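You operate a simulated robot arm through the tools that you are given. There is no shell and no other tool. Be economical: measure what you need, move in short steps, check, and stop when the job is done.

Carry out the task below with a simulated robot arm. There is one attempt and no reset: what you move stays moved.

TASK
Scrape both bowls into the compost pail and nest them in the sink.
Fine: the pink bowl goes under, the yellow bowl into it; no scraps beside the pail.

Only the result counts: the job must be done as asked and must still hold three seconds after the hand-in. Knocking over, shifting, dropping, spilling or breaking anything else fails it.

THE ROBOT
A 6-joint arm with a two-finger parallel gripper, fixed in place. Base frame: the origin is at the foot of the arm, x ahead of it, y to its left, z up. Readings come in mm, rad, newtons and seconds.
Its first joint turns from -2.007 to 2.007 rad. Payload 4.2 kg.
The TCP is the grasp point between the finger pads, 23 mm short of the fingertips. In the tool frame z runs along the fingers and y along their closing line. Largest opening 94 mm; finger width 38, thickness 10; the body of the gripper, 54 by 96 mm, starts 39 mm behind the TCP.
Orientation is that of the tool frame in the base frame, as [roll, pitch, yaw] about the fixed x, y, z axes, in that order (R = Rz(yaw) Ry(pitch) Rx(roll)). With the fingers straight down and closing along the base's y, the tool's x points along the base's -x, its y along +y and its z along -z.

THE INTERFACE
- The arm moves only by the tool send_rows. Its argument "deltas" is a list of rows, each a list of 3 entries, a list of its own where there are three numbers: the turn, a rotation vector about the tool's x, y, z in rad, then the shift along the tool's x, y, z in mm, then the gripper command, from -1 (fully open) to 1 (shut), values between in proportion. In form: [[[wx, wy, wz], [dx, dy, dz], grip], ...]. A call has 1 to 20 rows; each row shifts and turns the commanded pose from where the row before left it, along the tool's axes as they then stand. Each row takes 0.2 s and may step no farther than 50 mm and 0.15 rad from the row before; otherwise, or with a gripper value out of range, the whole call is refused. A pose out of reach is approached as far as the arm can. The call stops where the force on the tool passes 40 N (or 10 N more than at its start, if that is more) or the arm is blocked; 0.2 s more then pass. Each finger travels about 108 mm/s and halts on what it meets, pressing with about 29 N; the grip force reading is that of the motor and also rises with nothing between the fingers. The clock runs only during rows and for 0.2 s after the last one: add rows that do not move to give the fingers time. The reply holds the time, the measured pose of the TCP, the force on the tool along the base axes, the opening and the grip force, in the units named above and with some noise.
- Cameras (640 x 400 px; columns grow to the right, rows downward): "scene" is fixed at [228, 648, 1552.6]; the picture's right is [-0.81, -0.58, 0.00], its down [-0.29, 0.40, -0.87] and it looks along [0.51, -0.71, -0.49] (base axes); focal length 277 px, centre (320, 200). "wrist" rides on the gripper at [86, 16, -75] in the tool frame; the picture's right is [-0.18, 0.98, 0.00], its down [-0.58, -0.11, -0.81] and it looks along [-0.79, -0.15, 0.59] (tool axes); focal length 243 px, centre (320, 200). There is no depth. A picture from a camera that has moved, and an enlarged one, comes with that camera's place and axes in the base frame and with its lens. The place of the scene camera against the robot may be out by one fixed shift of up to 18 mm in any direction.
- capture(camera): a new picture of that camera. No time passes.
- move_column(by): slides the trunk up (or, below 0, down) by that many mm; the arm rides with it, the base frame stays. It gives what a move gives, with no picture.
- zoom(camera, box): a new picture of the part [left, top, right, bottom] of that camera's present view, enlarged. No time passes.
- job_done(): hands the job in; it is judged then, once.

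Go step by step. Nothing tells you positions but the pictures and the camera data: compare them with the known pose of the tool, close in by small moves and look again before you grip or let go. The budget is 120 turns and 64 pictures, counting those below and the enlarged ones. Unless the task says otherwise, let go and move clear before handing in, and close with one line.

The tools are called after "Request:" by a JSON object that holds its "api" and its "payload". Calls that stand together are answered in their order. send_rows: Moves the arm, as the interface text tells. Its arguments: {"type":"object","properties":{"deltas":{"type":"array","items":{"type":"array"}}},"required":["deltas"]} The other tools are called the same way: move_column (by) slides the trunk up or down; capture (camera) takes a picture; zoom (camera, box) takes an enlarged picture of a part of a camera's view; job_done () hands the job in.

At the start:

```text
t: 0.0
tcp_pos: [594.9, -100.2, 1418.9]
orientation: [-3.141, -0.001, -3.14]
wrist_force: [-1.1, 0.2, -0.4]
finger_gap: 94.1
grip_force: 0.0
trunk travel left (down, up): [-850.0, 140.0]
```

scene: 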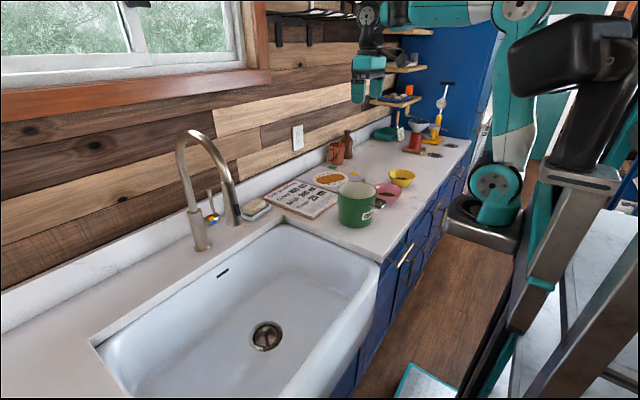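
wrist: 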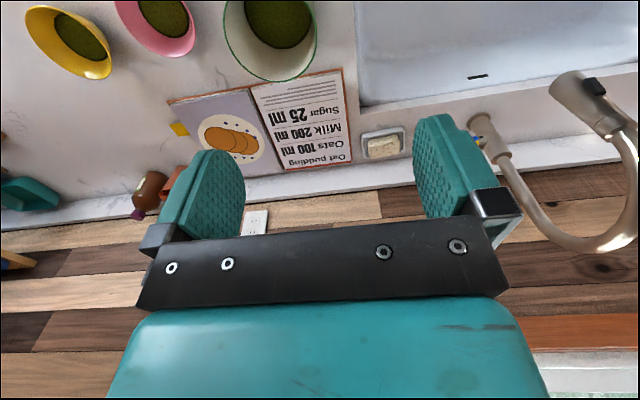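

I see the counter with the pail and the pink and yellow bowls near the recipe board, and the sink to the left of them. The two views together suggest the counter is higher than 472, so I'll look closer before moving.

Request:
{"api": "zoom", "payload": {"camera": "scene", "box": [260, 120, 460, 245]}}

Request:
{"api": "zoom", "payload": {"camera": "wrist", "box": [0, 0, 400, 250]}}

```text
3.20 times, centred on (360, 182) of scene
camera zoom: at [228.0, 648.0, 1552.6], right [-0.81, -0.58, 0.0], down [-0.29, 0.4, -0.87], along [0.51, -0.71, -0.49], focal length 886 px, centre (192, 256)
```

zoom: 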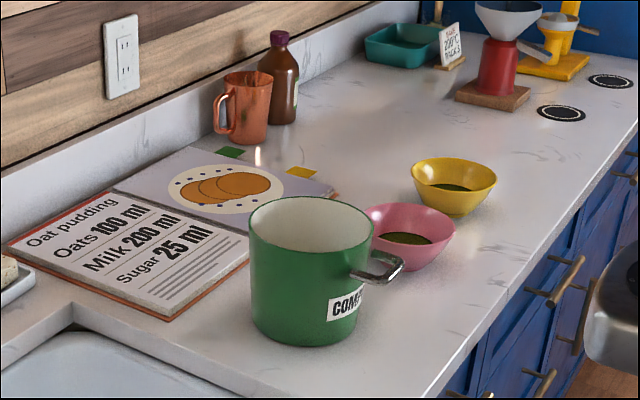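

```text
1.60 times, centred on (200, 125) of wrist
camera zoom: at [509.6, -84.2, 1494.9], right [0.18, 0.98, 0.0], down [0.58, -0.11, 0.81], along [0.79, -0.15, -0.59], focal length 388 px, centre (512, 320)
```

zoom: 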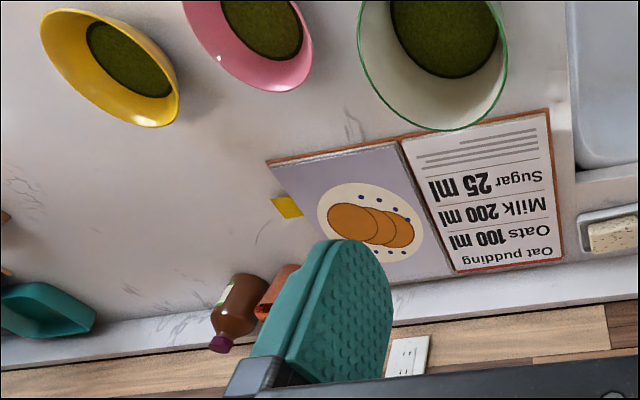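

The bowls and pail come out near x≈600–660 with rims at z≈1000. That doesn't fit the stated surface height, so I'll lower the trunk a little and triangulate with the wrist camera alone.

Request:
{"api": "move_column", "payload": {"by": -120}}

Request:
{"api": "capture", "payload": {"camera": "wrist"}}

Request:
{"api": "capture", "payload": {"camera": "scene"}}

```text
t: 1.5
tcp_pos: [595.3, -100.4, 1299.9]
orientation: [-3.142, 0.001, -3.14]
wrist_force: [1.1, -1.2, 0.3]
finger_gap: 94.3
grip_force: 0.1
trunk travel left (down, up): [-730.0, 260.0]
```

```text
59 pictures are left
camera wrist: at [509.6, -84.2, 1374.9], right [0.18, 0.98, 0.0], down [0.58, -0.11, 0.81], along [0.79, -0.15, -0.59], focal length 243 px, centre (320, 200)
```

wrist: 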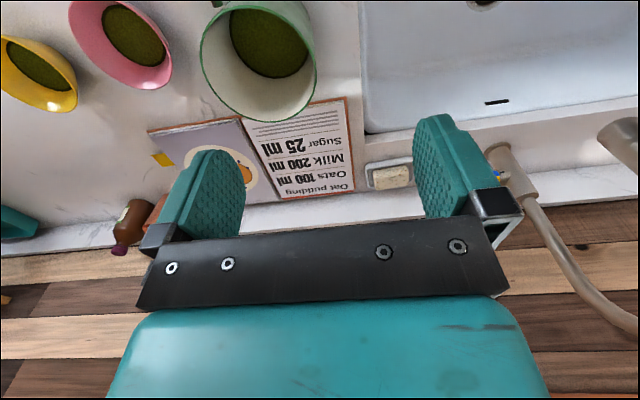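

```text
58 pictures are left
```

scene: 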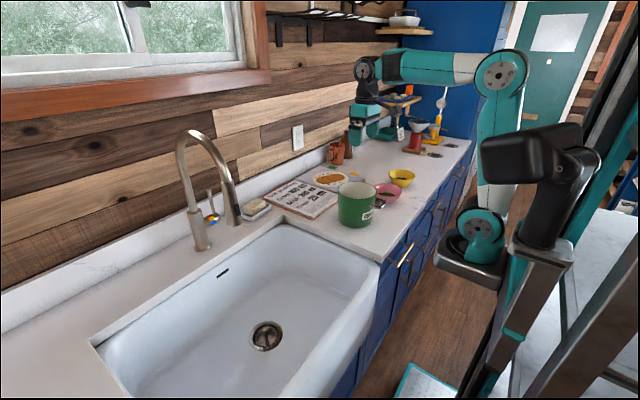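

Wrist-only parallax puts the counter near z≈930 and the pail rim near z≈1040, at about (669, -216). The pink bowl is near (628, -431) and the yellow near (635, -610). I'll move sideways at this safe height to look at the bowls and test reach.

Request:
{"api": "send_rows", "payload": {"deltas": [[[0, 0, 0], [15, -50, 0], -1], [[0, 0, 0], [15, -50, 0], -1], [[0, 0, 0], [15, -50, 0], -1], [[0, 0, 0], [15, -50, 0], -1], [[0, 0, 0], [15, -45, 0], -1], [[0, 0, 0], [15, -45, 0], -1], [[0, 0, 0], [0, -40, 0], -1], [[0, 0, 0], [0, 0, 0], -1]]}}

Request:
{"api": "capture", "payload": {"camera": "wrist"}}

```text
refused: row 1 steps farther than a row can; nothing moved
```

```text
57 pictures are left
camera wrist: at [509.6, -84.2, 1374.9], right [0.18, 0.98, 0.0], down [0.58, -0.11, 0.81], along [0.79, -0.15, -0.59], focal length 243 px, centre (320, 200)
```

wrist: 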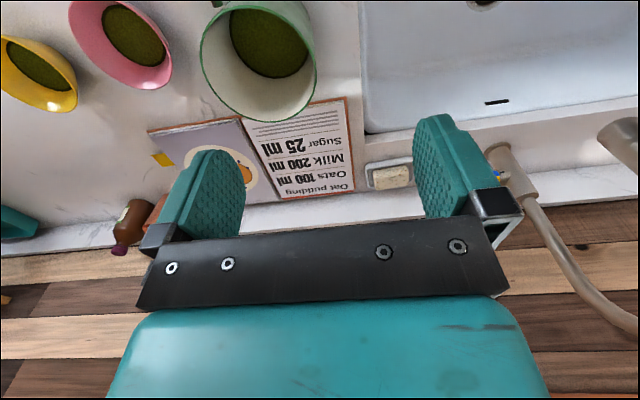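

The step was over 50 mm, so nothing moved. I'll repeat it with shorter rows.

Request:
{"api": "send_rows", "payload": {"deltas": [[[0, 0, 0], [15, -45, 0], -1], [[0, 0, 0], [15, -45, 0], -1], [[0, 0, 0], [15, -45, 0], -1], [[0, 0, 0], [15, -45, 0], -1], [[0, 0, 0], [15, -45, 0], -1], [[0, 0, 0], [15, -45, 0], -1], [[0, 0, 0], [0, -45, 0], -1], [[0, 0, 0], [0, 0, 0], -1]]}}

Request:
{"api": "capture", "payload": {"camera": "wrist"}}

```text
t: 3.3
tcp_pos: [508.9, -415.8, 1299.1]
orientation: [3.14, 0.002, 3.141]
wrist_force: [-0.1, -0.5, -1.1]
finger_gap: 93.8
grip_force: 0.0
trunk travel left (down, up): [-730.0, 260.0]
```

```text
56 pictures are left
camera wrist: at [423.6, -401.0, 1375.1], right [0.18, 0.98, 0.0], down [0.58, -0.11, 0.81], along [0.79, -0.15, -0.59], focal length 243 px, centre (320, 200)
```

wrist: 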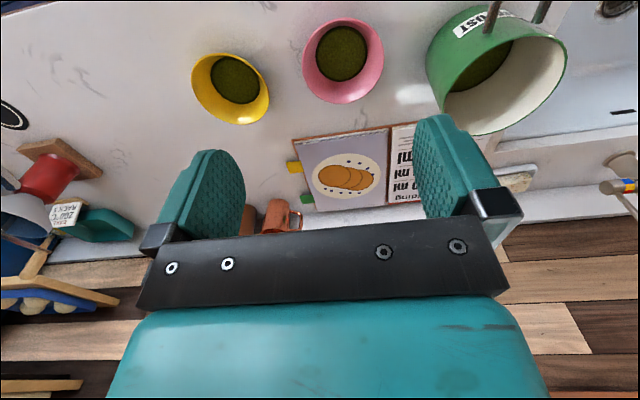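

The two wrist views agree. The pail rim is near (638, -189, 1050), the pink rim (604, -398, 975), the yellow rim (628, -606, ~960) and the counter z≈905. I'll go lower and centre over the pink bowl for a finer measurement.

Request:
{"api": "move_column", "payload": {"by": -130}}

Request:
{"api": "send_rows", "payload": {"deltas": [[[0, 0, 0], [0, -45, 0], -1], [[0, 0, 0], [0, -45, 0], -1], [[0, 0, 0], [0, 0, 0], -1]]}}

Request:
{"api": "capture", "payload": {"camera": "wrist"}}

```text
t: 4.9
tcp_pos: [508.7, -416.6, 1169.5]
orientation: [3.141, -0.001, -3.141]
wrist_force: [0.1, -0.3, 0.4]
finger_gap: 94.1
grip_force: 0.1
trunk travel left (down, up): [-600.0, 390.0]
```

```text
t: 5.7
tcp_pos: [510.9, -505.4, 1169.5]
orientation: [3.142, 0.0, 3.141]
wrist_force: [0.1, -0.3, 0.6]
finger_gap: 93.8
grip_force: 0.1
trunk travel left (down, up): [-600.0, 390.0]
```

```text
55 pictures are left
camera wrist: at [425.1, -489.0, 1244.7], right [0.18, 0.98, 0.0], down [0.58, -0.11, 0.81], along [0.79, -0.15, -0.59], focal length 243 px, centre (320, 200)
```

wrist: 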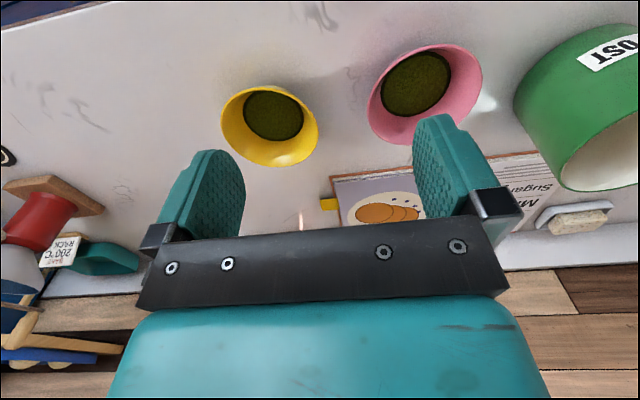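

With refined parallax, the pink rim centre is about (604, -396, 972) and the yellow (616, -594, 966), with radii around 65. I'll move over the pink bowl's right-hand rim and tilt the fingers to match the wall slope.

Request:
{"api": "send_rows", "payload": {"deltas": [[[0, 0, 0], [-46, 5, 0], -1], [[0, 0, 0], [-46, 15, 0], -1], [[-0.14, 0, 0], [0, 0, 0], -1], [[-0.14, 0, 0], [0, 0, 0], -1], [[-0.14, 0, 0], [0, 0, 0], -1], [[0, 0, 0], [0, 0, 0], -1]]}}

Request:
{"api": "move_column", "payload": {"by": -90}}

Request:
{"api": "capture", "payload": {"camera": "wrist"}}

Request:
{"api": "zoom", "payload": {"camera": "scene", "box": [310, 100, 470, 250]}}

```text
t: 7.1
tcp_pos: [573.0, -454.9, 1131.2]
orientation: [2.727, 0.0, -3.141]
wrist_force: [-0.1, -0.6, -0.3]
finger_gap: 93.8
grip_force: 0.1
out of reach, approached as far as the arm can: row 4, 5
trunk travel left (down, up): [-600.0, 390.0]
```

```text
t: 8.3
tcp_pos: [573.5, -456.0, 1041.9]
orientation: [2.727, 0.001, -3.14]
wrist_force: [0.3, 0.4, -0.4]
finger_gap: 94.1
grip_force: 0.1
trunk travel left (down, up): [-510.0, 480.0]
```

```text
54 pictures are left
camera wrist: at [488.7, -470.1, 1116.7], right [0.18, 0.9, 0.4], down [0.58, -0.42, 0.69], along [0.79, 0.1, -0.6], focal length 243 px, centre (320, 200)
```

wrist: 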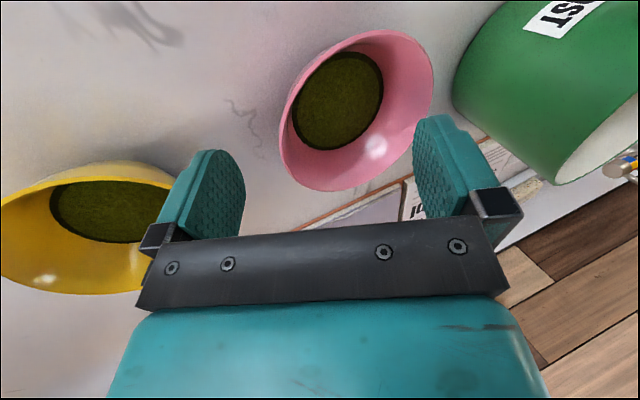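

```text
2.67 times, centred on (390, 175) of scene
camera zoom: at [228.0, 648.0, 1552.6], right [-0.81, -0.58, 0.0], down [-0.29, 0.4, -0.87], along [0.51, -0.71, -0.49], focal length 738 px, centre (133, 267)
```

zoom: 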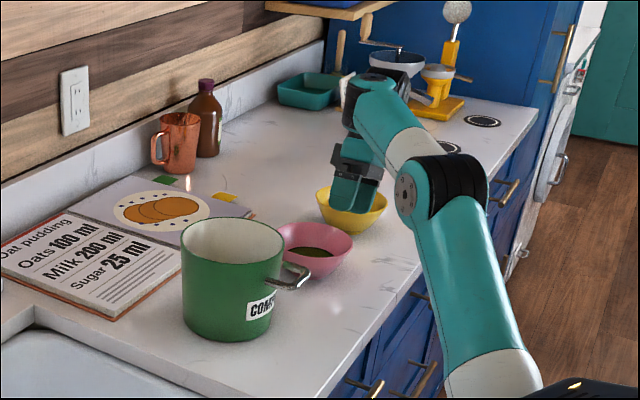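

The arm hit its reach limit here because the wrist sits well above the shoulder. Raising the trunk while lowering the hand relative to it should extend the reach, so I'll test that before picking grips.

Request:
{"api": "move_column", "payload": {"by": 180}}

Request:
{"api": "send_rows", "payload": {"deltas": [[[0, 0, 0], [0, -18.4, 41], -1], [[0, 0, 0], [0, -18.4, 41], -1], [[0, 0, 0], [0, -18.4, 41], -1], [[0, 0, 0], [0, -18.4, 41], -1], [[0, 0, 0], [-31, -23, -10], -1], [[0, 0, 0], [0, 0, 0], -1]]}}

Request:
{"api": "capture", "payload": {"camera": "wrist"}}

Request:
{"api": "capture", "payload": {"camera": "scene"}}

```text
t: 10.3
tcp_pos: [573.1, -455.4, 1220.6]
orientation: [2.726, 0.0, -3.141]
wrist_force: [-0.2, -0.1, 0.0]
finger_gap: 94.0
grip_force: 0.2
trunk travel left (down, up): [-690.0, 300.0]
```

```text
t: 11.7
tcp_pos: [611.9, -497.8, 1051.4]
orientation: [2.727, 0.0, 3.141]
wrist_force: [0.6, -0.4, -0.5]
finger_gap: 94.2
grip_force: 0.1
out of reach, approached as far as the arm can: row 4
trunk travel left (down, up): [-690.0, 300.0]
```

```text
52 pictures are left
camera wrist: at [526.4, -513.3, 1126.4], right [0.18, 0.9, 0.4], down [0.58, -0.42, 0.69], along [0.79, 0.1, -0.6], focal length 243 px, centre (320, 200)
```

wrist: 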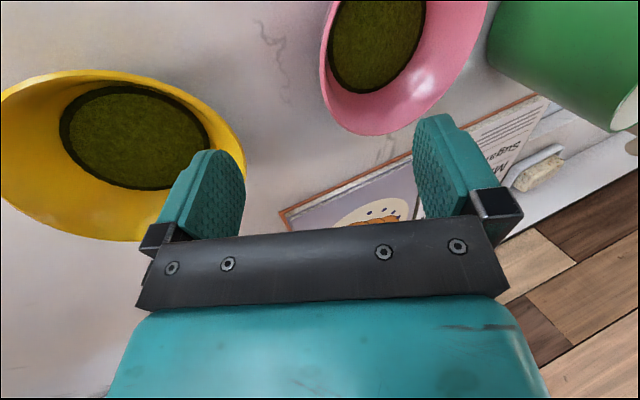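

```text
51 pictures are left
```

scene: 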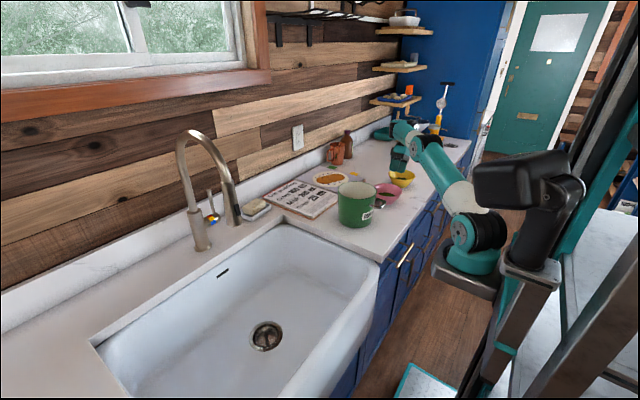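

The pink rim centre is consistently (601, -397, 970) and the yellow (610, -596, 968). I can reach the pink bowl's right-hand rim, so I'll move to a pre-grasp 60 mm back along the wall line with the fingers partly closed.

Request:
{"api": "send_rows", "payload": {"deltas": [[[0, 0, 0], [6, 1.5, 21], -0.2], [[0, 0, 0], [5, 1, 20.5], -0.2], [[0, 0, 0], [0, 0, 0], -0.2]]}}

Request:
{"api": "capture", "payload": {"camera": "wrist"}}

Request:
{"api": "zoom", "payload": {"camera": "scene", "box": [340, 130, 440, 230]}}

```text
t: 12.5
tcp_pos: [603.0, -478.4, 1011.7]
orientation: [2.725, 0.0, 3.14]
wrist_force: [0.3, -0.2, -0.3]
finger_gap: 56.4
grip_force: 0.0
trunk travel left (down, up): [-690.0, 300.0]
```

```text
50 pictures are left
camera wrist: at [517.8, -493.2, 1087.4], right [0.18, 0.9, 0.4], down [0.58, -0.43, 0.69], along [0.79, 0.1, -0.6], focal length 243 px, centre (320, 200)
```

wrist: 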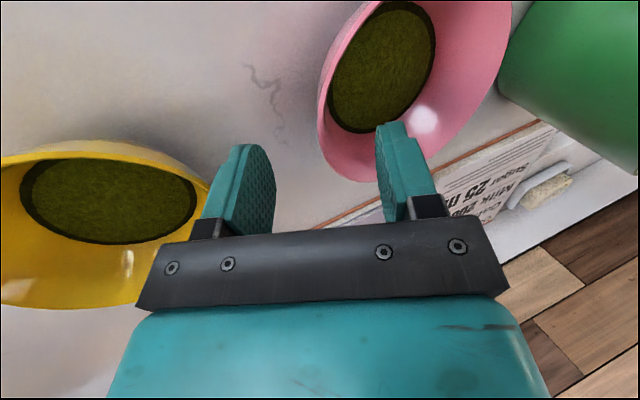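

```text
4.00 times, centred on (390, 180) of scene
camera zoom: at [228.0, 648.0, 1552.6], right [-0.81, -0.58, 0.0], down [-0.29, 0.4, -0.87], along [0.51, -0.71, -0.49], focal length 1108 px, centre (40, 280)
```

zoom: 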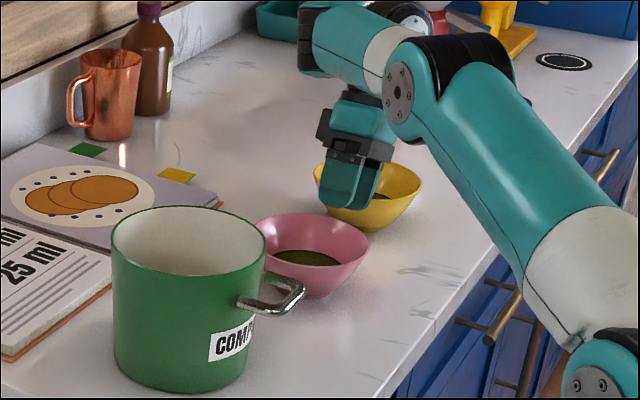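

The target rim point lines up with the finger axis in the wrist picture. I'll advance along the wall with the inner finger inside the bowl.

Request:
{"api": "send_rows", "payload": {"deltas": [[[0, 0, 0], [1, 0, 20], -0.2], [[0, 0, 0], [1, 0, 20], -0.2], [[0, 0, 0], [0, 0, 18], -0.2], [[0, 0, 0], [0, 0, 0], -0.2]]}}

Request:
{"api": "capture", "payload": {"camera": "wrist"}}

Request:
{"api": "zoom", "payload": {"camera": "scene", "box": [340, 130, 440, 230]}}

```text
t: 13.5
tcp_pos: [621.8, -475.7, 966.0]
orientation: [2.727, -0.002, 3.141]
wrist_force: [-1.0, 0.0, 1.4]
finger_gap: 57.3
grip_force: 0.2
out of reach, approached as far as the arm can: row 1, 2, 3
trunk travel left (down, up): [-690.0, 300.0]
```

```text
48 pictures are left
camera wrist: at [537.2, -492.0, 1041.8], right [0.18, 0.9, 0.4], down [0.58, -0.42, 0.69], along [0.79, 0.1, -0.6], focal length 243 px, centre (320, 200)
```

wrist: 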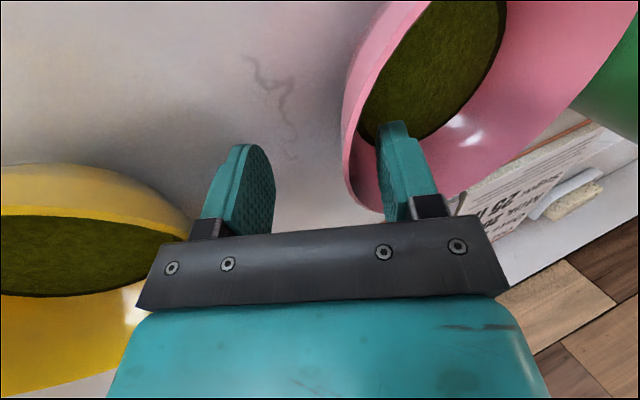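

```text
4.00 times, centred on (390, 180) of scene
camera zoom: at [228.0, 648.0, 1552.6], right [-0.81, -0.58, 0.0], down [-0.29, 0.4, -0.87], along [0.51, -0.71, -0.49], focal length 1108 px, centre (40, 280)
```

zoom: 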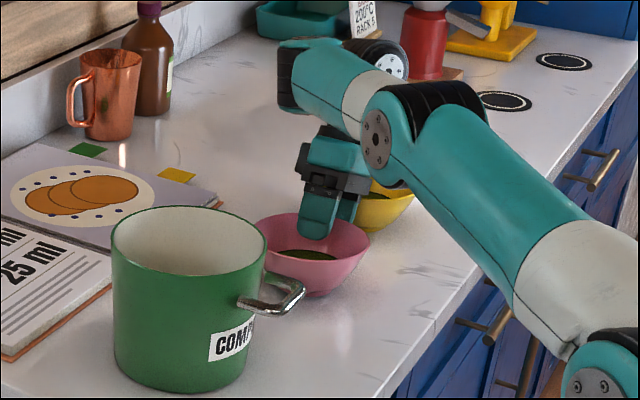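

The last stretch was unreachable and the pose drifted outward, clear of contact. I'll back out, drop the trunk 80 mm while raising the hand by the same amount, and retry.

Request:
{"api": "send_rows", "payload": {"deltas": [[[0, 0, 0], [0, 0, -29], -0.2], [[0, 0, 0], [0, 0, -29], -0.2], [[0, 0, 0], [0, 16.1, -36.6], -0.2], [[0, 0, 0], [0, 16.1, -36.6], -0.2], [[0, 0, 0], [0, 0, 0], -0.2]]}}

Request:
{"api": "move_column", "payload": {"by": -80}}

```text
t: 14.7
tcp_pos: [623.2, -501.6, 1096.9]
orientation: [2.728, 0.0, -3.142]
wrist_force: [0.4, -0.8, 0.4]
finger_gap: 56.4
grip_force: 0.0
trunk travel left (down, up): [-690.0, 300.0]
```

```text
t: 15.9
tcp_pos: [624.3, -500.9, 1016.8]
orientation: [2.728, 0.001, -3.141]
wrist_force: [0.4, 0.9, 0.6]
finger_gap: 56.2
grip_force: 0.0
trunk travel left (down, up): [-610.0, 380.0]
```

Out-of-reach commands reset to the achieved pose. I'll realign with the approach line and advance again.

Request:
{"api": "send_rows", "payload": {"deltas": [[[0, 0, 0], [23, 19, 11], -0.2], [[0, 0, 0], [0, 0, 15], -0.2], [[0, 0, 0], [0, 0, 15], -0.2], [[0, 0, 0], [0, 0, 0], -0.2]]}}

```text
t: 16.9
tcp_pos: [603.3, -469.5, 986.9]
orientation: [2.727, -0.002, 3.141]
wrist_force: [0.2, -0.2, -0.2]
finger_gap: 56.3
grip_force: 0.1
trunk travel left (down, up): [-610.0, 380.0]
```

Request:
{"api": "send_rows", "payload": {"deltas": [[[0, 0, 0], [1, 1, 15], -0.2], [[0, 0, 0], [1, 1, 15], -0.2], [[0, 0, 0], [0, 0, 0], -0.2]]}}

Request:
{"api": "capture", "payload": {"camera": "wrist"}}

Request:
{"api": "zoom", "payload": {"camera": "scene", "box": [340, 130, 440, 230]}}

```text
t: 17.7
tcp_pos: [605.7, -461.3, 963.4]
orientation: [2.725, -0.001, 3.14]
wrist_force: [-0.7, 0.1, 0.1]
finger_gap: 56.5
grip_force: 0.0
out of reach, approached as far as the arm can: row 2
trunk travel left (down, up): [-610.0, 380.0]
```

```text
46 pictures are left
camera wrist: at [520.4, -477.4, 1038.8], right [0.18, 0.9, 0.4], down [0.58, -0.43, 0.69], along [0.79, 0.1, -0.6], focal length 243 px, centre (320, 200)
```

wrist: 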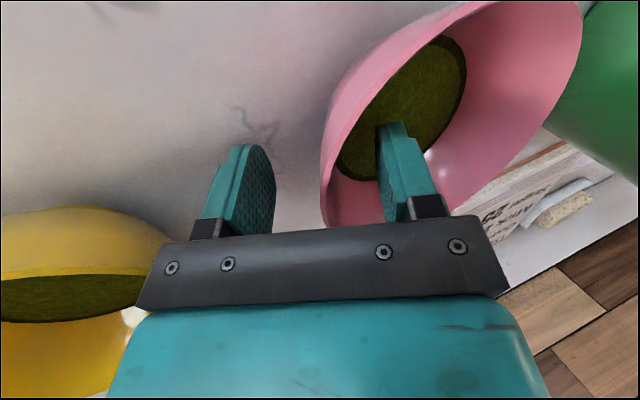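

```text
4.00 times, centred on (390, 180) of scene
camera zoom: at [228.0, 648.0, 1552.6], right [-0.81, -0.58, 0.0], down [-0.29, 0.4, -0.87], along [0.51, -0.71, -0.49], focal length 1108 px, centre (40, 280)
```

zoom: 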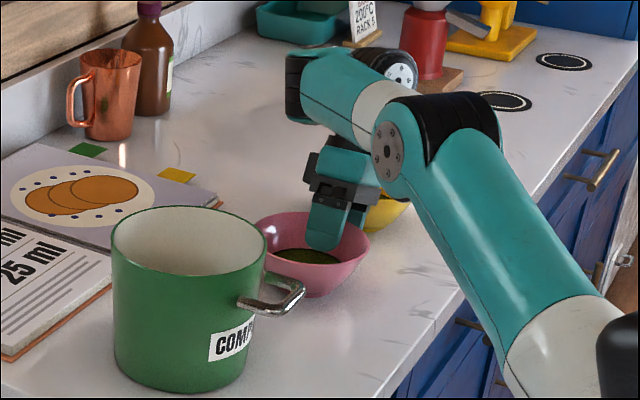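

The rim is centred between the pads with about 30 mm of finger overlap. I'll close the gripper here.

Request:
{"api": "send_rows", "payload": {"deltas": [[[0, 0, 0], [0, 0, 0], 0.3], [[0, 0, 0], [0, 0, 0], 0.7], [[0, 0, 0], [0, 0, 0], 1], [[0, 0, 0], [0, 0, 0], 1], [[0, 0, 0], [0, 0, 0], 1]]}}

Request:
{"api": "capture", "payload": {"camera": "wrist"}}

```text
t: 18.9
tcp_pos: [605.9, -462.0, 964.9]
orientation: [2.725, -0.001, -3.14]
wrist_force: [6.4, 0.6, 17.9]
finger_gap: 10.5
grip_force: 29.0
trunk travel left (down, up): [-610.0, 380.0]
```

```text
44 pictures are left
camera wrist: at [520.5, -477.0, 1039.8], right [0.18, 0.9, 0.4], down [0.58, -0.42, 0.69], along [0.79, 0.1, -0.6], focal length 243 px, centre (320, 200)
```

wrist: 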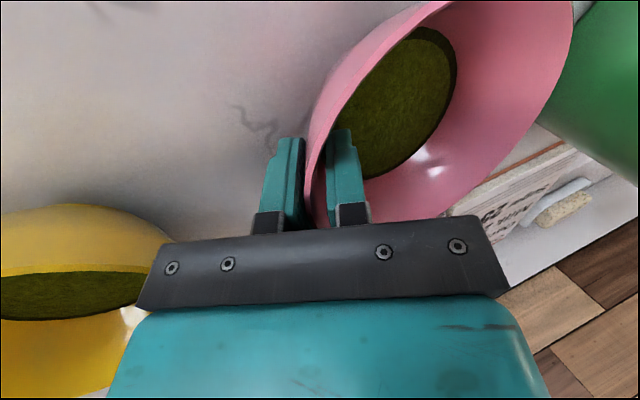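

The gripper is holding the wall. I'll lift straight up with the trunk and check the hold.

Request:
{"api": "move_column", "payload": {"by": 180}}

Request:
{"api": "capture", "payload": {"camera": "wrist"}}

Request:
{"api": "zoom", "payload": {"camera": "scene", "box": [310, 60, 470, 240]}}

```text
t: 20.9
tcp_pos: [606.0, -462.5, 1143.1]
orientation: [2.725, -0.002, -3.141]
wrist_force: [0.4, -0.2, -2.9]
finger_gap: 7.6
grip_force: 29.2
trunk travel left (down, up): [-790.0, 200.0]
```

```text
43 pictures are left
camera wrist: at [520.5, -477.5, 1218.7], right [0.18, 0.9, 0.4], down [0.58, -0.43, 0.69], along [0.79, 0.1, -0.6], focal length 243 px, centre (320, 200)
```

wrist: 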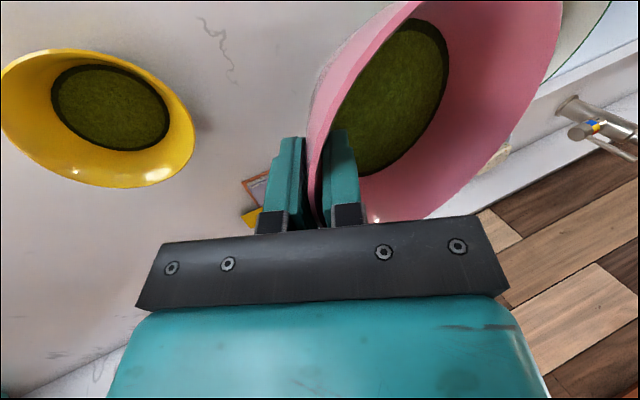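

```text
2.22 times, centred on (390, 150) of scene
camera zoom: at [228.0, 648.0, 1552.6], right [-0.81, -0.58, 0.0], down [-0.29, 0.4, -0.87], along [0.51, -0.71, -0.49], focal length 615 px, centre (164, 311)
```

zoom: 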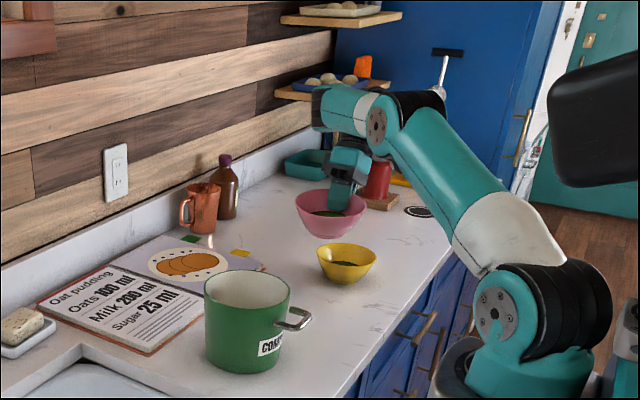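

The pink bowl is held with its contents. I'll move it beside and above the pail, ready to tip so the far lip stays over the pail.

Request:
{"api": "send_rows", "payload": {"deltas": [[[0, 0, 0], [0, 16, -37], 1], [[0, 0, 0], [-9, 30, 7], 1], [[0, 0, 0], [-9, 31, 10], 1], [[0, 0, 0], [-9, 31, 10], 1], [[0, 0, 0], [-9, 32, 10], 1], [[0, 0, 0], [0, 0, 0], 1], [[0, 0, 0], [0, 0, 0], 1]]}}

Request:
{"api": "capture", "payload": {"camera": "wrist"}}

Request:
{"api": "zoom", "payload": {"camera": "scene", "box": [290, 80, 450, 240]}}

```text
t: 22.5
tcp_pos: [664.3, -354.5, 1221.2]
orientation: [2.724, -0.005, -3.141]
wrist_force: [-0.5, -0.5, -2.7]
finger_gap: 7.3
grip_force: 29.1
out of reach, approached as far as the arm can: row 3, 4, 5
trunk travel left (down, up): [-790.0, 200.0]
```

```text
41 pictures are left
camera wrist: at [579.7, -369.9, 1297.2], right [0.18, 0.9, 0.4], down [0.59, -0.43, 0.69], along [0.79, 0.11, -0.6], focal length 243 px, centre (320, 200)
```

wrist: 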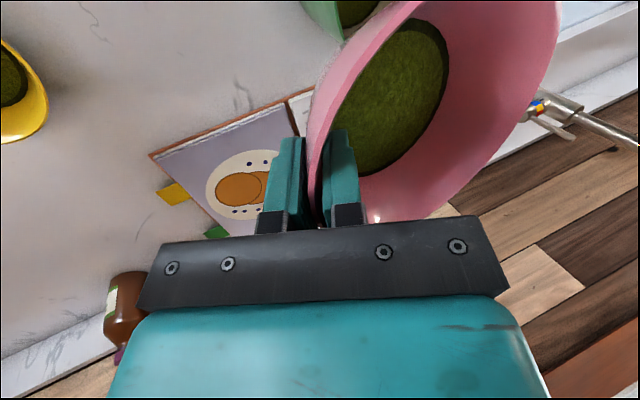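

```text
2.50 times, centred on (370, 160) of scene
camera zoom: at [228.0, 648.0, 1552.6], right [-0.81, -0.58, 0.0], down [-0.29, 0.4, -0.87], along [0.51, -0.71, -0.49], focal length 692 px, centre (195, 300)
```

zoom: 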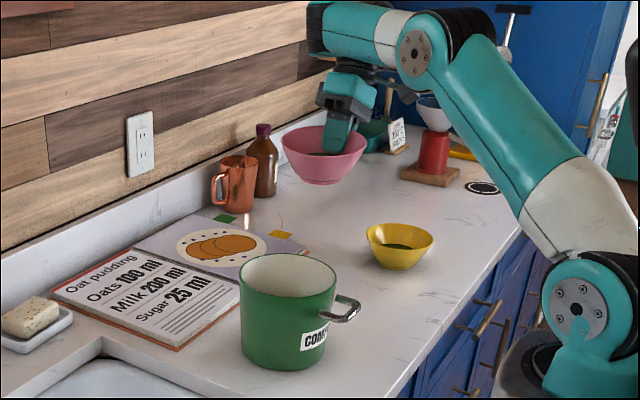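

The arm hits a limit when the wrist is too low relative to the trunk. I'll raise the hand 80 mm, lower the trunk 100 mm, and then shift over.

Request:
{"api": "send_rows", "payload": {"deltas": [[[0, 0, 0], [0, 16.1, -36.6], 1], [[0, 0, 0], [0, 16.1, -36.6], 1], [[0, 0, 0], [0, 0, 0], 1]]}}

Request:
{"api": "move_column", "payload": {"by": -90}}

Request:
{"api": "send_rows", "payload": {"deltas": [[[0, 0, 0], [11, 9, 4], 1], [[0, 0, 0], [11, 9, 4], 1], [[0, 0, 0], [0, 0, 0], 1]]}}

```text
t: 23.3
tcp_pos: [668.9, -356.9, 1300.4]
orientation: [2.727, -0.002, -3.139]
wrist_force: [-0.2, -0.4, -3.0]
finger_gap: 7.4
grip_force: 28.8
trunk travel left (down, up): [-790.0, 200.0]
```

```text
t: 24.6
tcp_pos: [668.8, -357.1, 1210.9]
orientation: [2.724, -0.001, -3.14]
wrist_force: [-0.9, 0.6, -2.9]
finger_gap: 7.4
grip_force: 29.0
trunk travel left (down, up): [-700.0, 290.0]
```

```text
t: 25.4
tcp_pos: [647.6, -337.4, 1210.3]
orientation: [2.725, -0.002, -3.141]
wrist_force: [0.2, 0.8, -2.9]
finger_gap: 7.8
grip_force: 28.5
trunk travel left (down, up): [-700.0, 290.0]
```

Now the pose is reachable. I'll start tilting, keeping the lip over the pail, and stop at about 34° to check.

Request:
{"api": "send_rows", "payload": {"deltas": [[[0.15, 0, 0], [2, 2, 1], 1], [[0.15, 0, 0], [1, 4, 1], 1], [[0.15, 0, 0], [1, 7, 1], 1], [[0.15, 0, 0], [1, 9.5, 0], 1], [[0, 0, 0], [0, 0, 0], 1]]}}

Request:
{"api": "capture", "payload": {"camera": "wrist"}}

Request:
{"api": "zoom", "payload": {"camera": "scene", "box": [290, 80, 450, 240]}}

```text
t: 26.6
tcp_pos: [666.4, -325.2, 1241.0]
orientation: [-2.958, -0.004, 3.141]
wrist_force: [-0.3, -0.3, -2.7]
finger_gap: 7.9
grip_force: 28.6
out of reach, approached as far as the arm can: row 2, 3, 4
trunk travel left (down, up): [-700.0, 290.0]
```

```text
39 pictures are left
camera wrist: at [580.5, -295.1, 1311.5], right [0.18, 0.97, -0.18], down [0.58, 0.04, 0.81], along [0.79, -0.25, -0.56], focal length 243 px, centre (320, 200)
```

wrist: 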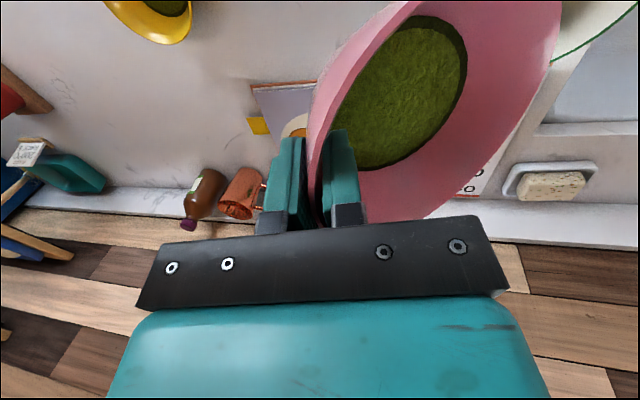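

```text
2.50 times, centred on (370, 160) of scene
camera zoom: at [228.0, 648.0, 1552.6], right [-0.81, -0.58, 0.0], down [-0.29, 0.4, -0.87], along [0.51, -0.71, -0.49], focal length 692 px, centre (195, 300)
```

zoom: 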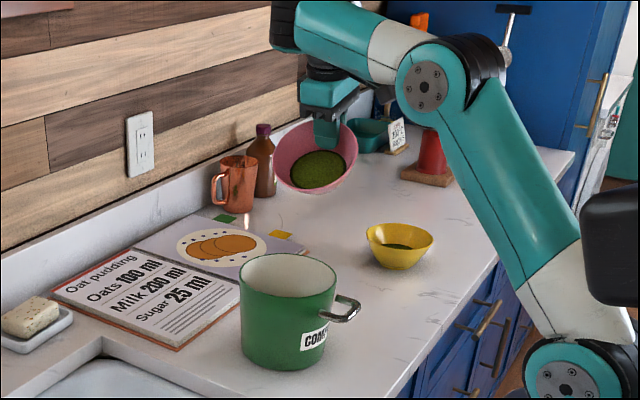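

Orientation is reached, but the position gets pushed outward and the contents haven't moved. I'll check the whole arm's configuration to see which limit is binding.

Request:
{"api": "capture", "payload": {"camera": "scene"}}

```text
37 pictures are left
```

scene: 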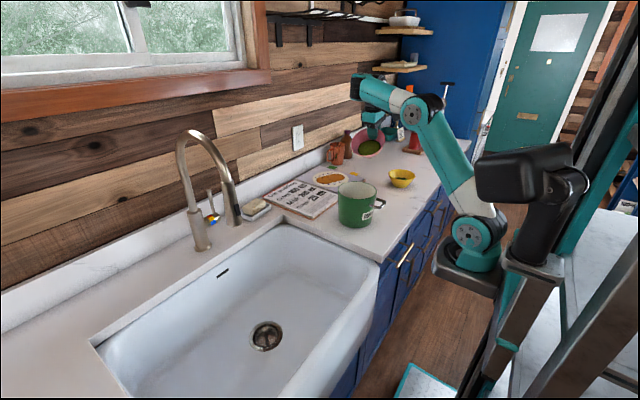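

The failures all look like the forearm sloping downward, so the wrist needs to ride higher relative to the trunk. I'll raise the hand by 100, lower the trunk by 100, and return to the tipping position.

Request:
{"api": "send_rows", "payload": {"deltas": [[[0, 0, 0], [0, -7, -39], 1], [[0, 0, 0], [0, -7, -39], 1], [[0, 0, 0], [0, -4, -20], 1], [[0, 0, 0], [0, 0, 0], 1]]}}

Request:
{"api": "move_column", "payload": {"by": -110}}

Request:
{"api": "send_rows", "payload": {"deltas": [[[0, 0, 0], [12, 8, 12], 1], [[0, 0, 0], [10, 8, 10], 1], [[0, 0, 0], [0, 0, 0], 1]]}}

```text
t: 27.6
tcp_pos: [664.9, -321.3, 1244.7]
orientation: [-2.958, -0.001, 3.141]
wrist_force: [0.1, -0.5, -2.5]
finger_gap: 7.7
grip_force: 29.6
out of reach, approached as far as the arm can: row 1, 2, 3
trunk travel left (down, up): [-700.0, 290.0]
```

```text
t: 29.0
tcp_pos: [665.5, -323.1, 1135.6]
orientation: [-2.958, 0.0, -3.141]
wrist_force: [-0.1, 0.4, -2.6]
finger_gap: 7.4
grip_force: 28.9
trunk travel left (down, up): [-590.0, 400.0]
```

```text
t: 29.7
tcp_pos: [641.6, -313.3, 1120.4]
orientation: [-2.947, 0.017, 3.137]
wrist_force: [-1.8, -4.0, 24.5]
finger_gap: 8.3
grip_force: 29.4
out of reach, approached as far as the arm can: row 1
trunk travel left (down, up): [-590.0, 400.0]
stopped in row 3: the force on the tool passed its limit (the readings are from after the stop); the commanded pose is now the measured one
```

The raise didn't happen because that pose was at the upper limit, so the trunk move brought the bowl into contact with the pail. I'll lift straight off and check.

Request:
{"api": "move_column", "payload": {"by": 90}}

Request:
{"api": "zoom", "payload": {"camera": "scene", "box": [260, 80, 500, 280]}}

```text
t: 30.9
tcp_pos: [642.3, -312.2, 1205.7]
orientation: [-2.951, 0.01, 3.136]
wrist_force: [-0.2, -0.5, -1.9]
finger_gap: 7.5
grip_force: 29.2
trunk travel left (down, up): [-680.0, 310.0]
```

```text
2.00 times, centred on (380, 180) of scene
camera zoom: at [228.0, 648.0, 1552.6], right [-0.81, -0.58, 0.0], down [-0.29, 0.4, -0.87], along [0.51, -0.71, -0.49], focal length 554 px, centre (200, 240)
```

zoom: 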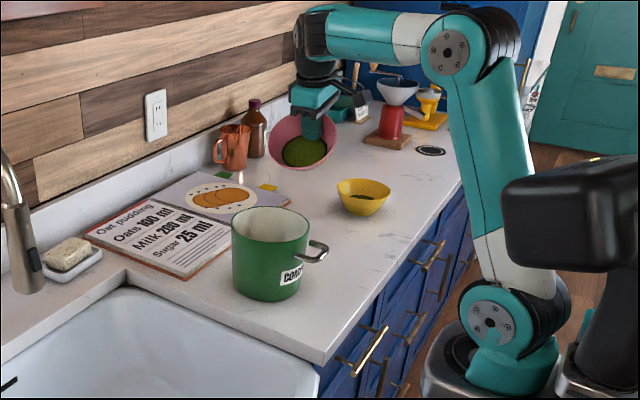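

The contents are still in the bowl. I'll check with the identical earlier crop whether the pail was nudged.

Request:
{"api": "zoom", "payload": {"camera": "scene", "box": [290, 80, 450, 240]}}

```text
2.50 times, centred on (370, 160) of scene
camera zoom: at [228.0, 648.0, 1552.6], right [-0.81, -0.58, 0.0], down [-0.29, 0.4, -0.87], along [0.51, -0.71, -0.49], focal length 692 px, centre (195, 300)
```

zoom: 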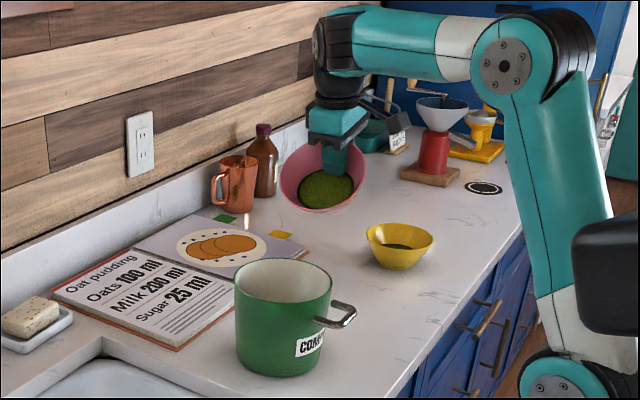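

The pail was nudged about 2 cm toward the sink and still stands upright. I'll correct for that and push it back later. The arm is now in a better configuration, so I'll continue the tilt with the lip kept over the pail.

Request:
{"api": "send_rows", "payload": {"deltas": [[[0.15, 0, 0], [2, 35.4, -6.8], 1], [[0.15, 0, 0], [2, 12.3, -4.3], 1], [[0, 0, 0], [0, 0, 0], 1]]}}

```text
t: 31.8
tcp_pos: [637.9, -263.8, 1205.9]
orientation: [-2.65, 0.01, 3.137]
wrist_force: [0.1, -0.1, -2.6]
finger_gap: 7.6
grip_force: 29.4
trunk travel left (down, up): [-680.0, 310.0]
```

Request:
{"api": "send_rows", "payload": {"deltas": [[[0.15, 0, 0], [0, 14.1, -7.5], 1], [[0.15, 0, 0], [0, 13.6, -10.2], 1], [[0, 0, 0], [0, 0, 0], 1]]}}

Request:
{"api": "zoom", "payload": {"camera": "scene", "box": [290, 80, 450, 240]}}

Request:
{"api": "capture", "payload": {"camera": "wrist"}}

```text
t: 32.5
tcp_pos: [638.1, -230.1, 1205.7]
orientation: [-2.347, 0.011, 3.136]
wrist_force: [0.2, 0.3, -2.0]
finger_gap: 7.6
grip_force: 29.0
trunk travel left (down, up): [-680.0, 310.0]
```

```text
2.50 times, centred on (370, 160) of scene
camera zoom: at [228.0, 648.0, 1552.6], right [-0.81, -0.58, 0.0], down [-0.29, 0.4, -0.87], along [0.51, -0.71, -0.49], focal length 692 px, centre (195, 300)
```

zoom: 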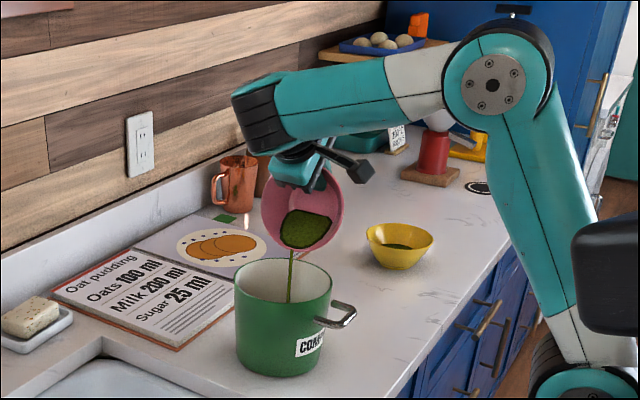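

```text
33 pictures are left
camera wrist: at [553.2, -164.8, 1245.6], right [0.19, 0.69, -0.7], down [0.58, 0.49, 0.65], along [0.79, -0.53, -0.3], focal length 243 px, centre (320, 200)
```

wrist: 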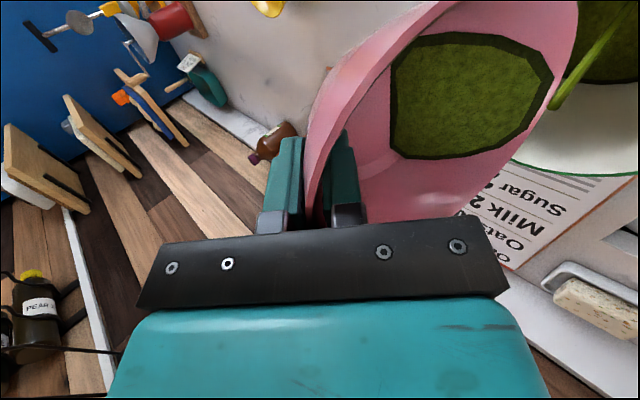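

The scraps are streaming into the pail cleanly. I'll let it flow and keep tilting slowly.

Request:
{"api": "send_rows", "payload": {"deltas": [[[0, 0, 0], [0, 0, 0], 1], [[0, 0, 0], [0, 0, 0], 1], [[0, 0, 0], [0, 0, 0], 1], [[0.1, 0, 0], [0, 8.5, -8.5], 1], [[0, 0, 0], [0, 0, 0], 1], [[0, 0, 0], [0, 0, 0], 1], [[0.1, 0, 0], [0, 7.7, -9.2], 1], [[0, 0, 0], [0, 0, 0], 1], [[0, 0, 0], [0, 0, 0], 1], [[0.1, 0, 0], [0, 6.7, -9.8], 1], [[0, 0, 0], [0, 0, 0], 1], [[0, 0, 0], [0, 0, 0], 1]]}}

Request:
{"api": "zoom", "payload": {"camera": "scene", "box": [290, 80, 450, 240]}}

```text
t: 35.1
tcp_pos: [631.0, -215.7, 1180.4]
orientation: [-2.055, 0.014, 3.14]
wrist_force: [0.4, 0.2, -2.1]
finger_gap: 7.4
grip_force: 28.6
out of reach, approached as far as the arm can: row 7, 10
trunk travel left (down, up): [-680.0, 310.0]
```

```text
2.50 times, centred on (370, 160) of scene
camera zoom: at [228.0, 648.0, 1552.6], right [-0.81, -0.58, 0.0], down [-0.29, 0.4, -0.87], along [0.51, -0.71, -0.49], focal length 692 px, centre (195, 300)
```

zoom: 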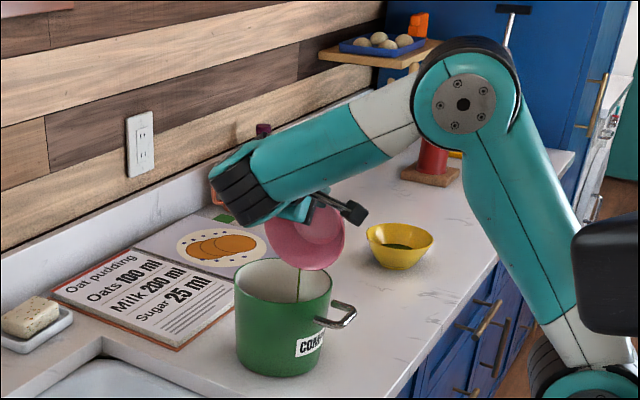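

Request:
{"api": "send_rows", "payload": {"deltas": [[[0, 0, 0], [0, 0, 0], 1], [[0, 0, 0], [0, 0, 0], 1], [[0, 0, 0], [0, 0, 0], 1], [[0, 0, 0], [0, 0, 0], 1], [[0, 0, 0], [0, 0, 0], 1], [[0, 0, 0], [0, 0, 0], 1], [[0, 0, 0], [0, 0, 0], 1], [[0, 0, 0], [0, 0, 0], 1]]}}

Request:
{"api": "capture", "payload": {"camera": "wrist"}}

```text
t: 37.0
tcp_pos: [631.0, -215.1, 1181.1]
orientation: [-2.055, 0.014, 3.141]
wrist_force: [-0.2, 0.0, -2.5]
finger_gap: 7.4
grip_force: 28.8
trunk travel left (down, up): [-680.0, 310.0]
```

```text
31 pictures are left
camera wrist: at [545.5, -141.8, 1201.4], right [0.2, 0.46, -0.87], down [0.57, 0.66, 0.48], along [0.79, -0.59, -0.13], focal length 243 px, centre (320, 200)
```

wrist: 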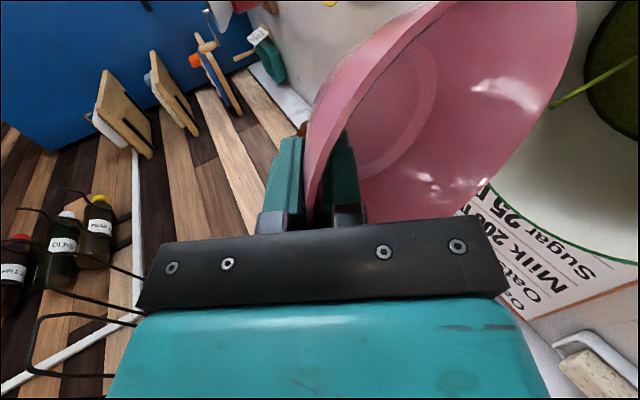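

The bowl looks empty apart from a thin last thread. I'll wait for it to finish.

Request:
{"api": "send_rows", "payload": {"deltas": [[[0, 0, 0], [0, 0, 0], 1], [[0, 0, 0], [0, 0, 0], 1], [[0, 0, 0], [0, 0, 0], 1], [[0, 0, 0], [0, 0, 0], 1], [[0, 0, 0], [0, 0, 0], 1], [[0, 0, 0], [0, 0, 0], 1], [[0, 0, 0], [0, 0, 0], 1], [[0, 0, 0], [0, 0, 0], 1], [[0, 0, 0], [0, 0, 0], 1], [[0, 0, 0], [0, 0, 0], 1], [[0, 0, 0], [0, 0, 0], 1], [[0, 0, 0], [0, 0, 0], 1], [[0, 0, 0], [0, 0, 0], 1], [[0, 0, 0], [0, 0, 0], 1], [[0, 0, 0], [0, 0, 0], 1], [[0, 0, 0], [0, 0, 0], 1]]}}

Request:
{"api": "capture", "payload": {"camera": "wrist"}}

```text
t: 40.4
tcp_pos: [630.5, -215.8, 1180.2]
orientation: [-2.058, 0.012, -3.141]
wrist_force: [0.2, 1.0, -2.7]
finger_gap: 7.4
grip_force: 28.5
trunk travel left (down, up): [-680.0, 310.0]
```

```text
30 pictures are left
camera wrist: at [545.5, -141.8, 1201.4], right [0.2, 0.46, -0.87], down [0.57, 0.66, 0.48], along [0.79, -0.59, -0.13], focal length 243 px, centre (320, 200)
```

wrist: 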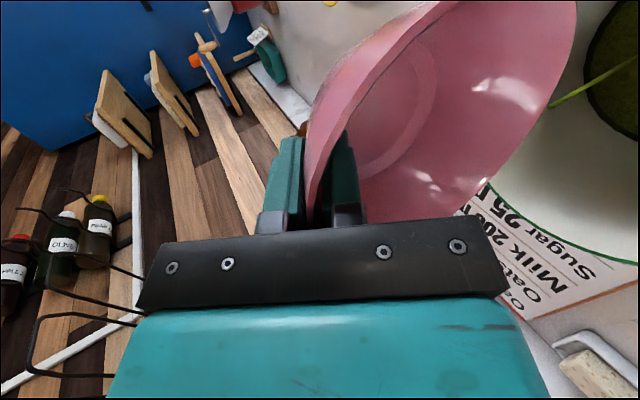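

The bowl looks empty but a thread remains. I'll raise a little and tilt further so it drains completely.

Request:
{"api": "move_column", "payload": {"by": 40}}

Request:
{"api": "send_rows", "payload": {"deltas": [[[0.12, 0, 0], [0, 5, -10], 1], [[0.12, 0, 0], [0, 4, -11], 1], [[0, 0, 0], [0, 0, 0], 1], [[0, 0, 0], [0, 0, 0], 1]]}}

Request:
{"api": "capture", "payload": {"camera": "wrist"}}

```text
t: 41.2
tcp_pos: [629.9, -215.5, 1220.8]
orientation: [-2.055, 0.014, -3.141]
wrist_force: [-0.5, 0.0, -2.1]
finger_gap: 7.2
grip_force: 29.2
trunk travel left (down, up): [-720.0, 270.0]
```

```text
t: 42.2
tcp_pos: [610.9, -247.4, 1170.4]
orientation: [-1.836, 0.018, -3.125]
wrist_force: [-0.3, -0.6, -2.1]
finger_gap: 7.2
grip_force: 29.2
out of reach, approached as far as the arm can: row 1, 2
trunk travel left (down, up): [-720.0, 270.0]
```

```text
29 pictures are left
camera wrist: at [524.7, -173.7, 1173.3], right [0.2, 0.26, -0.95], down [0.56, 0.76, 0.33], along [0.8, -0.6, 0.0], focal length 243 px, centre (320, 200)
```

wrist: 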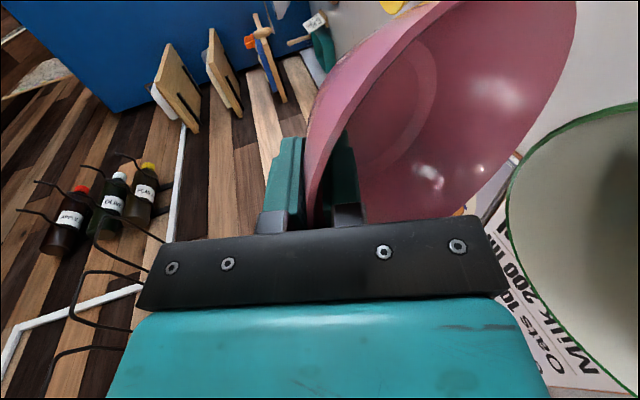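

The stream has stopped, but the arm was pushed back so the lip is beside the pail. I'll lift straight up, then check the counter by the pail for any drips.

Request:
{"api": "move_column", "payload": {"by": 110}}

Request:
{"api": "zoom", "payload": {"camera": "scene", "box": [290, 100, 430, 240]}}

```text
t: 43.6
tcp_pos: [610.3, -249.4, 1279.5]
orientation: [-1.837, 0.018, -3.126]
wrist_force: [-0.2, -0.1, -1.8]
finger_gap: 7.5
grip_force: 28.7
trunk travel left (down, up): [-830.0, 160.0]
```

```text
2.86 times, centred on (360, 170) of scene
camera zoom: at [228.0, 648.0, 1552.6], right [-0.81, -0.58, 0.0], down [-0.29, 0.4, -0.87], along [0.51, -0.71, -0.49], focal length 791 px, centre (206, 286)
```

zoom: 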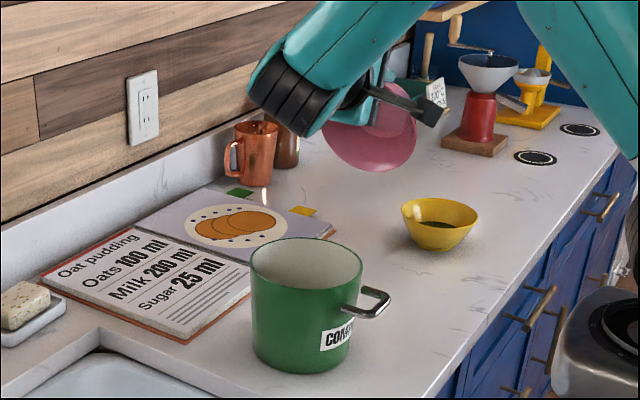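

The counter is clean. I'll rotate the empty bowl back upright in free space.

Request:
{"api": "send_rows", "payload": {"deltas": [[[-0.145, 0, 0], [0, 0, 0], 1], [[-0.145, 0, 0], [0, 0, 0], 1], [[-0.145, 0, 0], [0, 0, 0], 1], [[-0.145, 0, 0], [0, 0, 0], 1], [[-0.145, 0, 0], [0, 0, 0], 1], [[-0.145, 0, 0], [0, 0, 0], 1], [[0, 0, 0], [0, 0, 0], 1]]}}

```text
t: 45.2
tcp_pos: [611.8, -249.3, 1279.3]
orientation: [-2.705, 0.018, -3.125]
wrist_force: [0.4, 0.3, -2.1]
finger_gap: 7.2
grip_force: 29.0
trunk travel left (down, up): [-830.0, 160.0]
```

The rotation works fine in this configuration. I'll finish levelling while carrying the bowl high over toward the sink.

Request:
{"api": "send_rows", "payload": {"deltas": [[[-0.142, 0, 0], [0, 30, -12], 1], [[-0.142, 0, 0], [0, 35, -8], 1], [[-0.142, 0, 0], [0, 38, -3], 1], [[-0.142, 0, 0], [0, 40, 2], 1], [[-0.142, 0, 0], [0, 38, 8], 1], [[-0.142, 0, 0], [0, 36, 12], 1], [[0, 0, 0], [-10, 37, 16], 1], [[0, 0, 0], [-10, 37, 16], 1], [[0, 0, 0], [-10, 37, 16], 1], [[0, 0, 0], [0, 37, 16], 1], [[0, 0, 0], [0, 0, 0], 1]]}}

Request:
{"api": "capture", "payload": {"camera": "wrist"}}

Request:
{"api": "capture", "payload": {"camera": "scene"}}

```text
t: 47.6
tcp_pos: [636.8, 135.2, 1264.2]
orientation: [2.724, 0.017, -3.125]
wrist_force: [-0.2, 0.0, -2.2]
finger_gap: 7.4
grip_force: 28.9
trunk travel left (down, up): [-830.0, 160.0]
```

```text
27 pictures are left
camera wrist: at [549.8, 118.5, 1339.0], right [0.16, 0.9, 0.4], down [0.58, -0.42, 0.7], along [0.8, 0.12, -0.59], focal length 243 px, centre (320, 200)
```

wrist: 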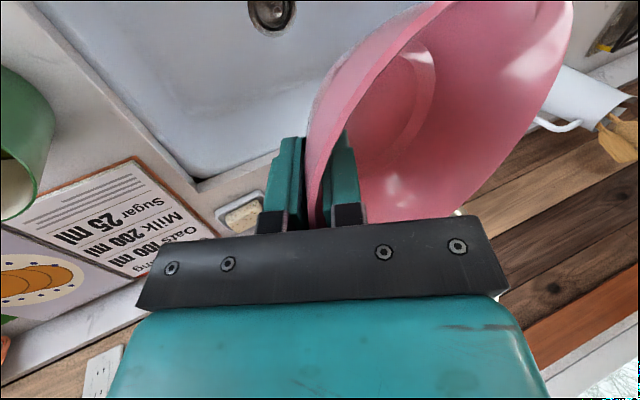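

```text
26 pictures are left
```

scene: 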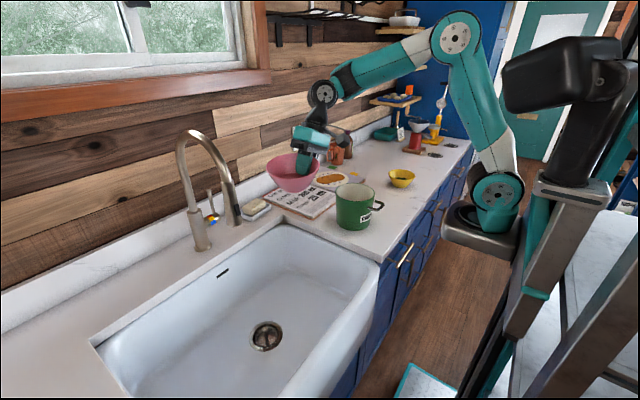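

The sink is free, with the drain near (727, 263) and the bottom at z≈670. I'll set the pink bowl at about (635, 215), clear of the drain and walls, and start lowering with the trunk.

Request:
{"api": "send_rows", "payload": {"deltas": [[[0, 0, 0], [0, 18.3, 8], 1], [[0, 0, 0], [0, 0, 0], 1]]}}

Request:
{"api": "move_column", "payload": {"by": -330}}

Request:
{"api": "capture", "payload": {"camera": "wrist"}}

Request:
{"api": "capture", "payload": {"camera": "scene"}}

```text
t: 48.2
tcp_pos: [634.9, 154.6, 1265.2]
orientation: [2.725, 0.017, -3.126]
wrist_force: [0.2, 0.7, -2.1]
finger_gap: 7.7
grip_force: 28.6
trunk travel left (down, up): [-830.0, 160.0]
```

```text
t: 51.5
tcp_pos: [636.0, 155.0, 935.4]
orientation: [2.723, 0.018, -3.125]
wrist_force: [-0.7, 0.0, -2.4]
finger_gap: 7.1
grip_force: 28.9
trunk travel left (down, up): [-500.0, 490.0]
```

```text
25 pictures are left
camera wrist: at [548.6, 138.0, 1009.7], right [0.16, 0.9, 0.4], down [0.58, -0.42, 0.7], along [0.8, 0.12, -0.59], focal length 243 px, centre (320, 200)
```

wrist: 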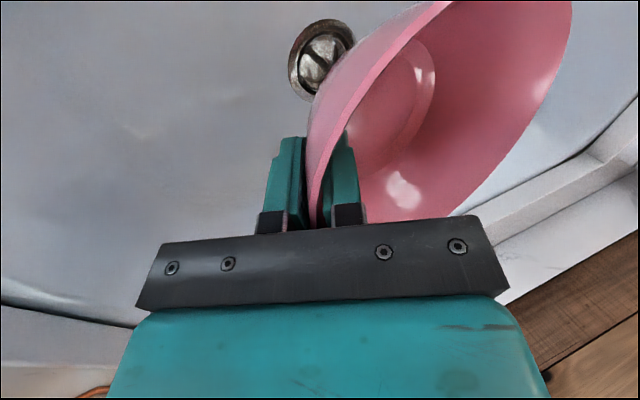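

```text
24 pictures are left
```

scene: 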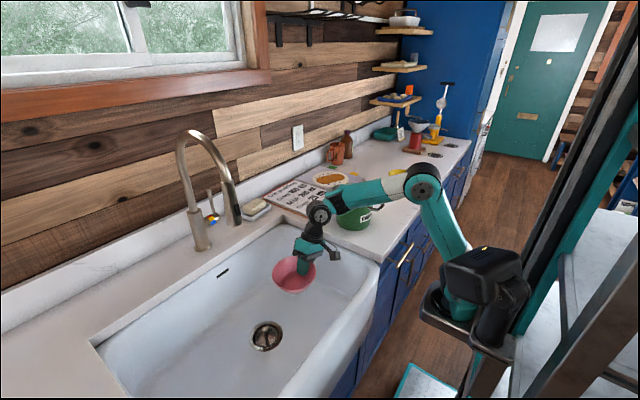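

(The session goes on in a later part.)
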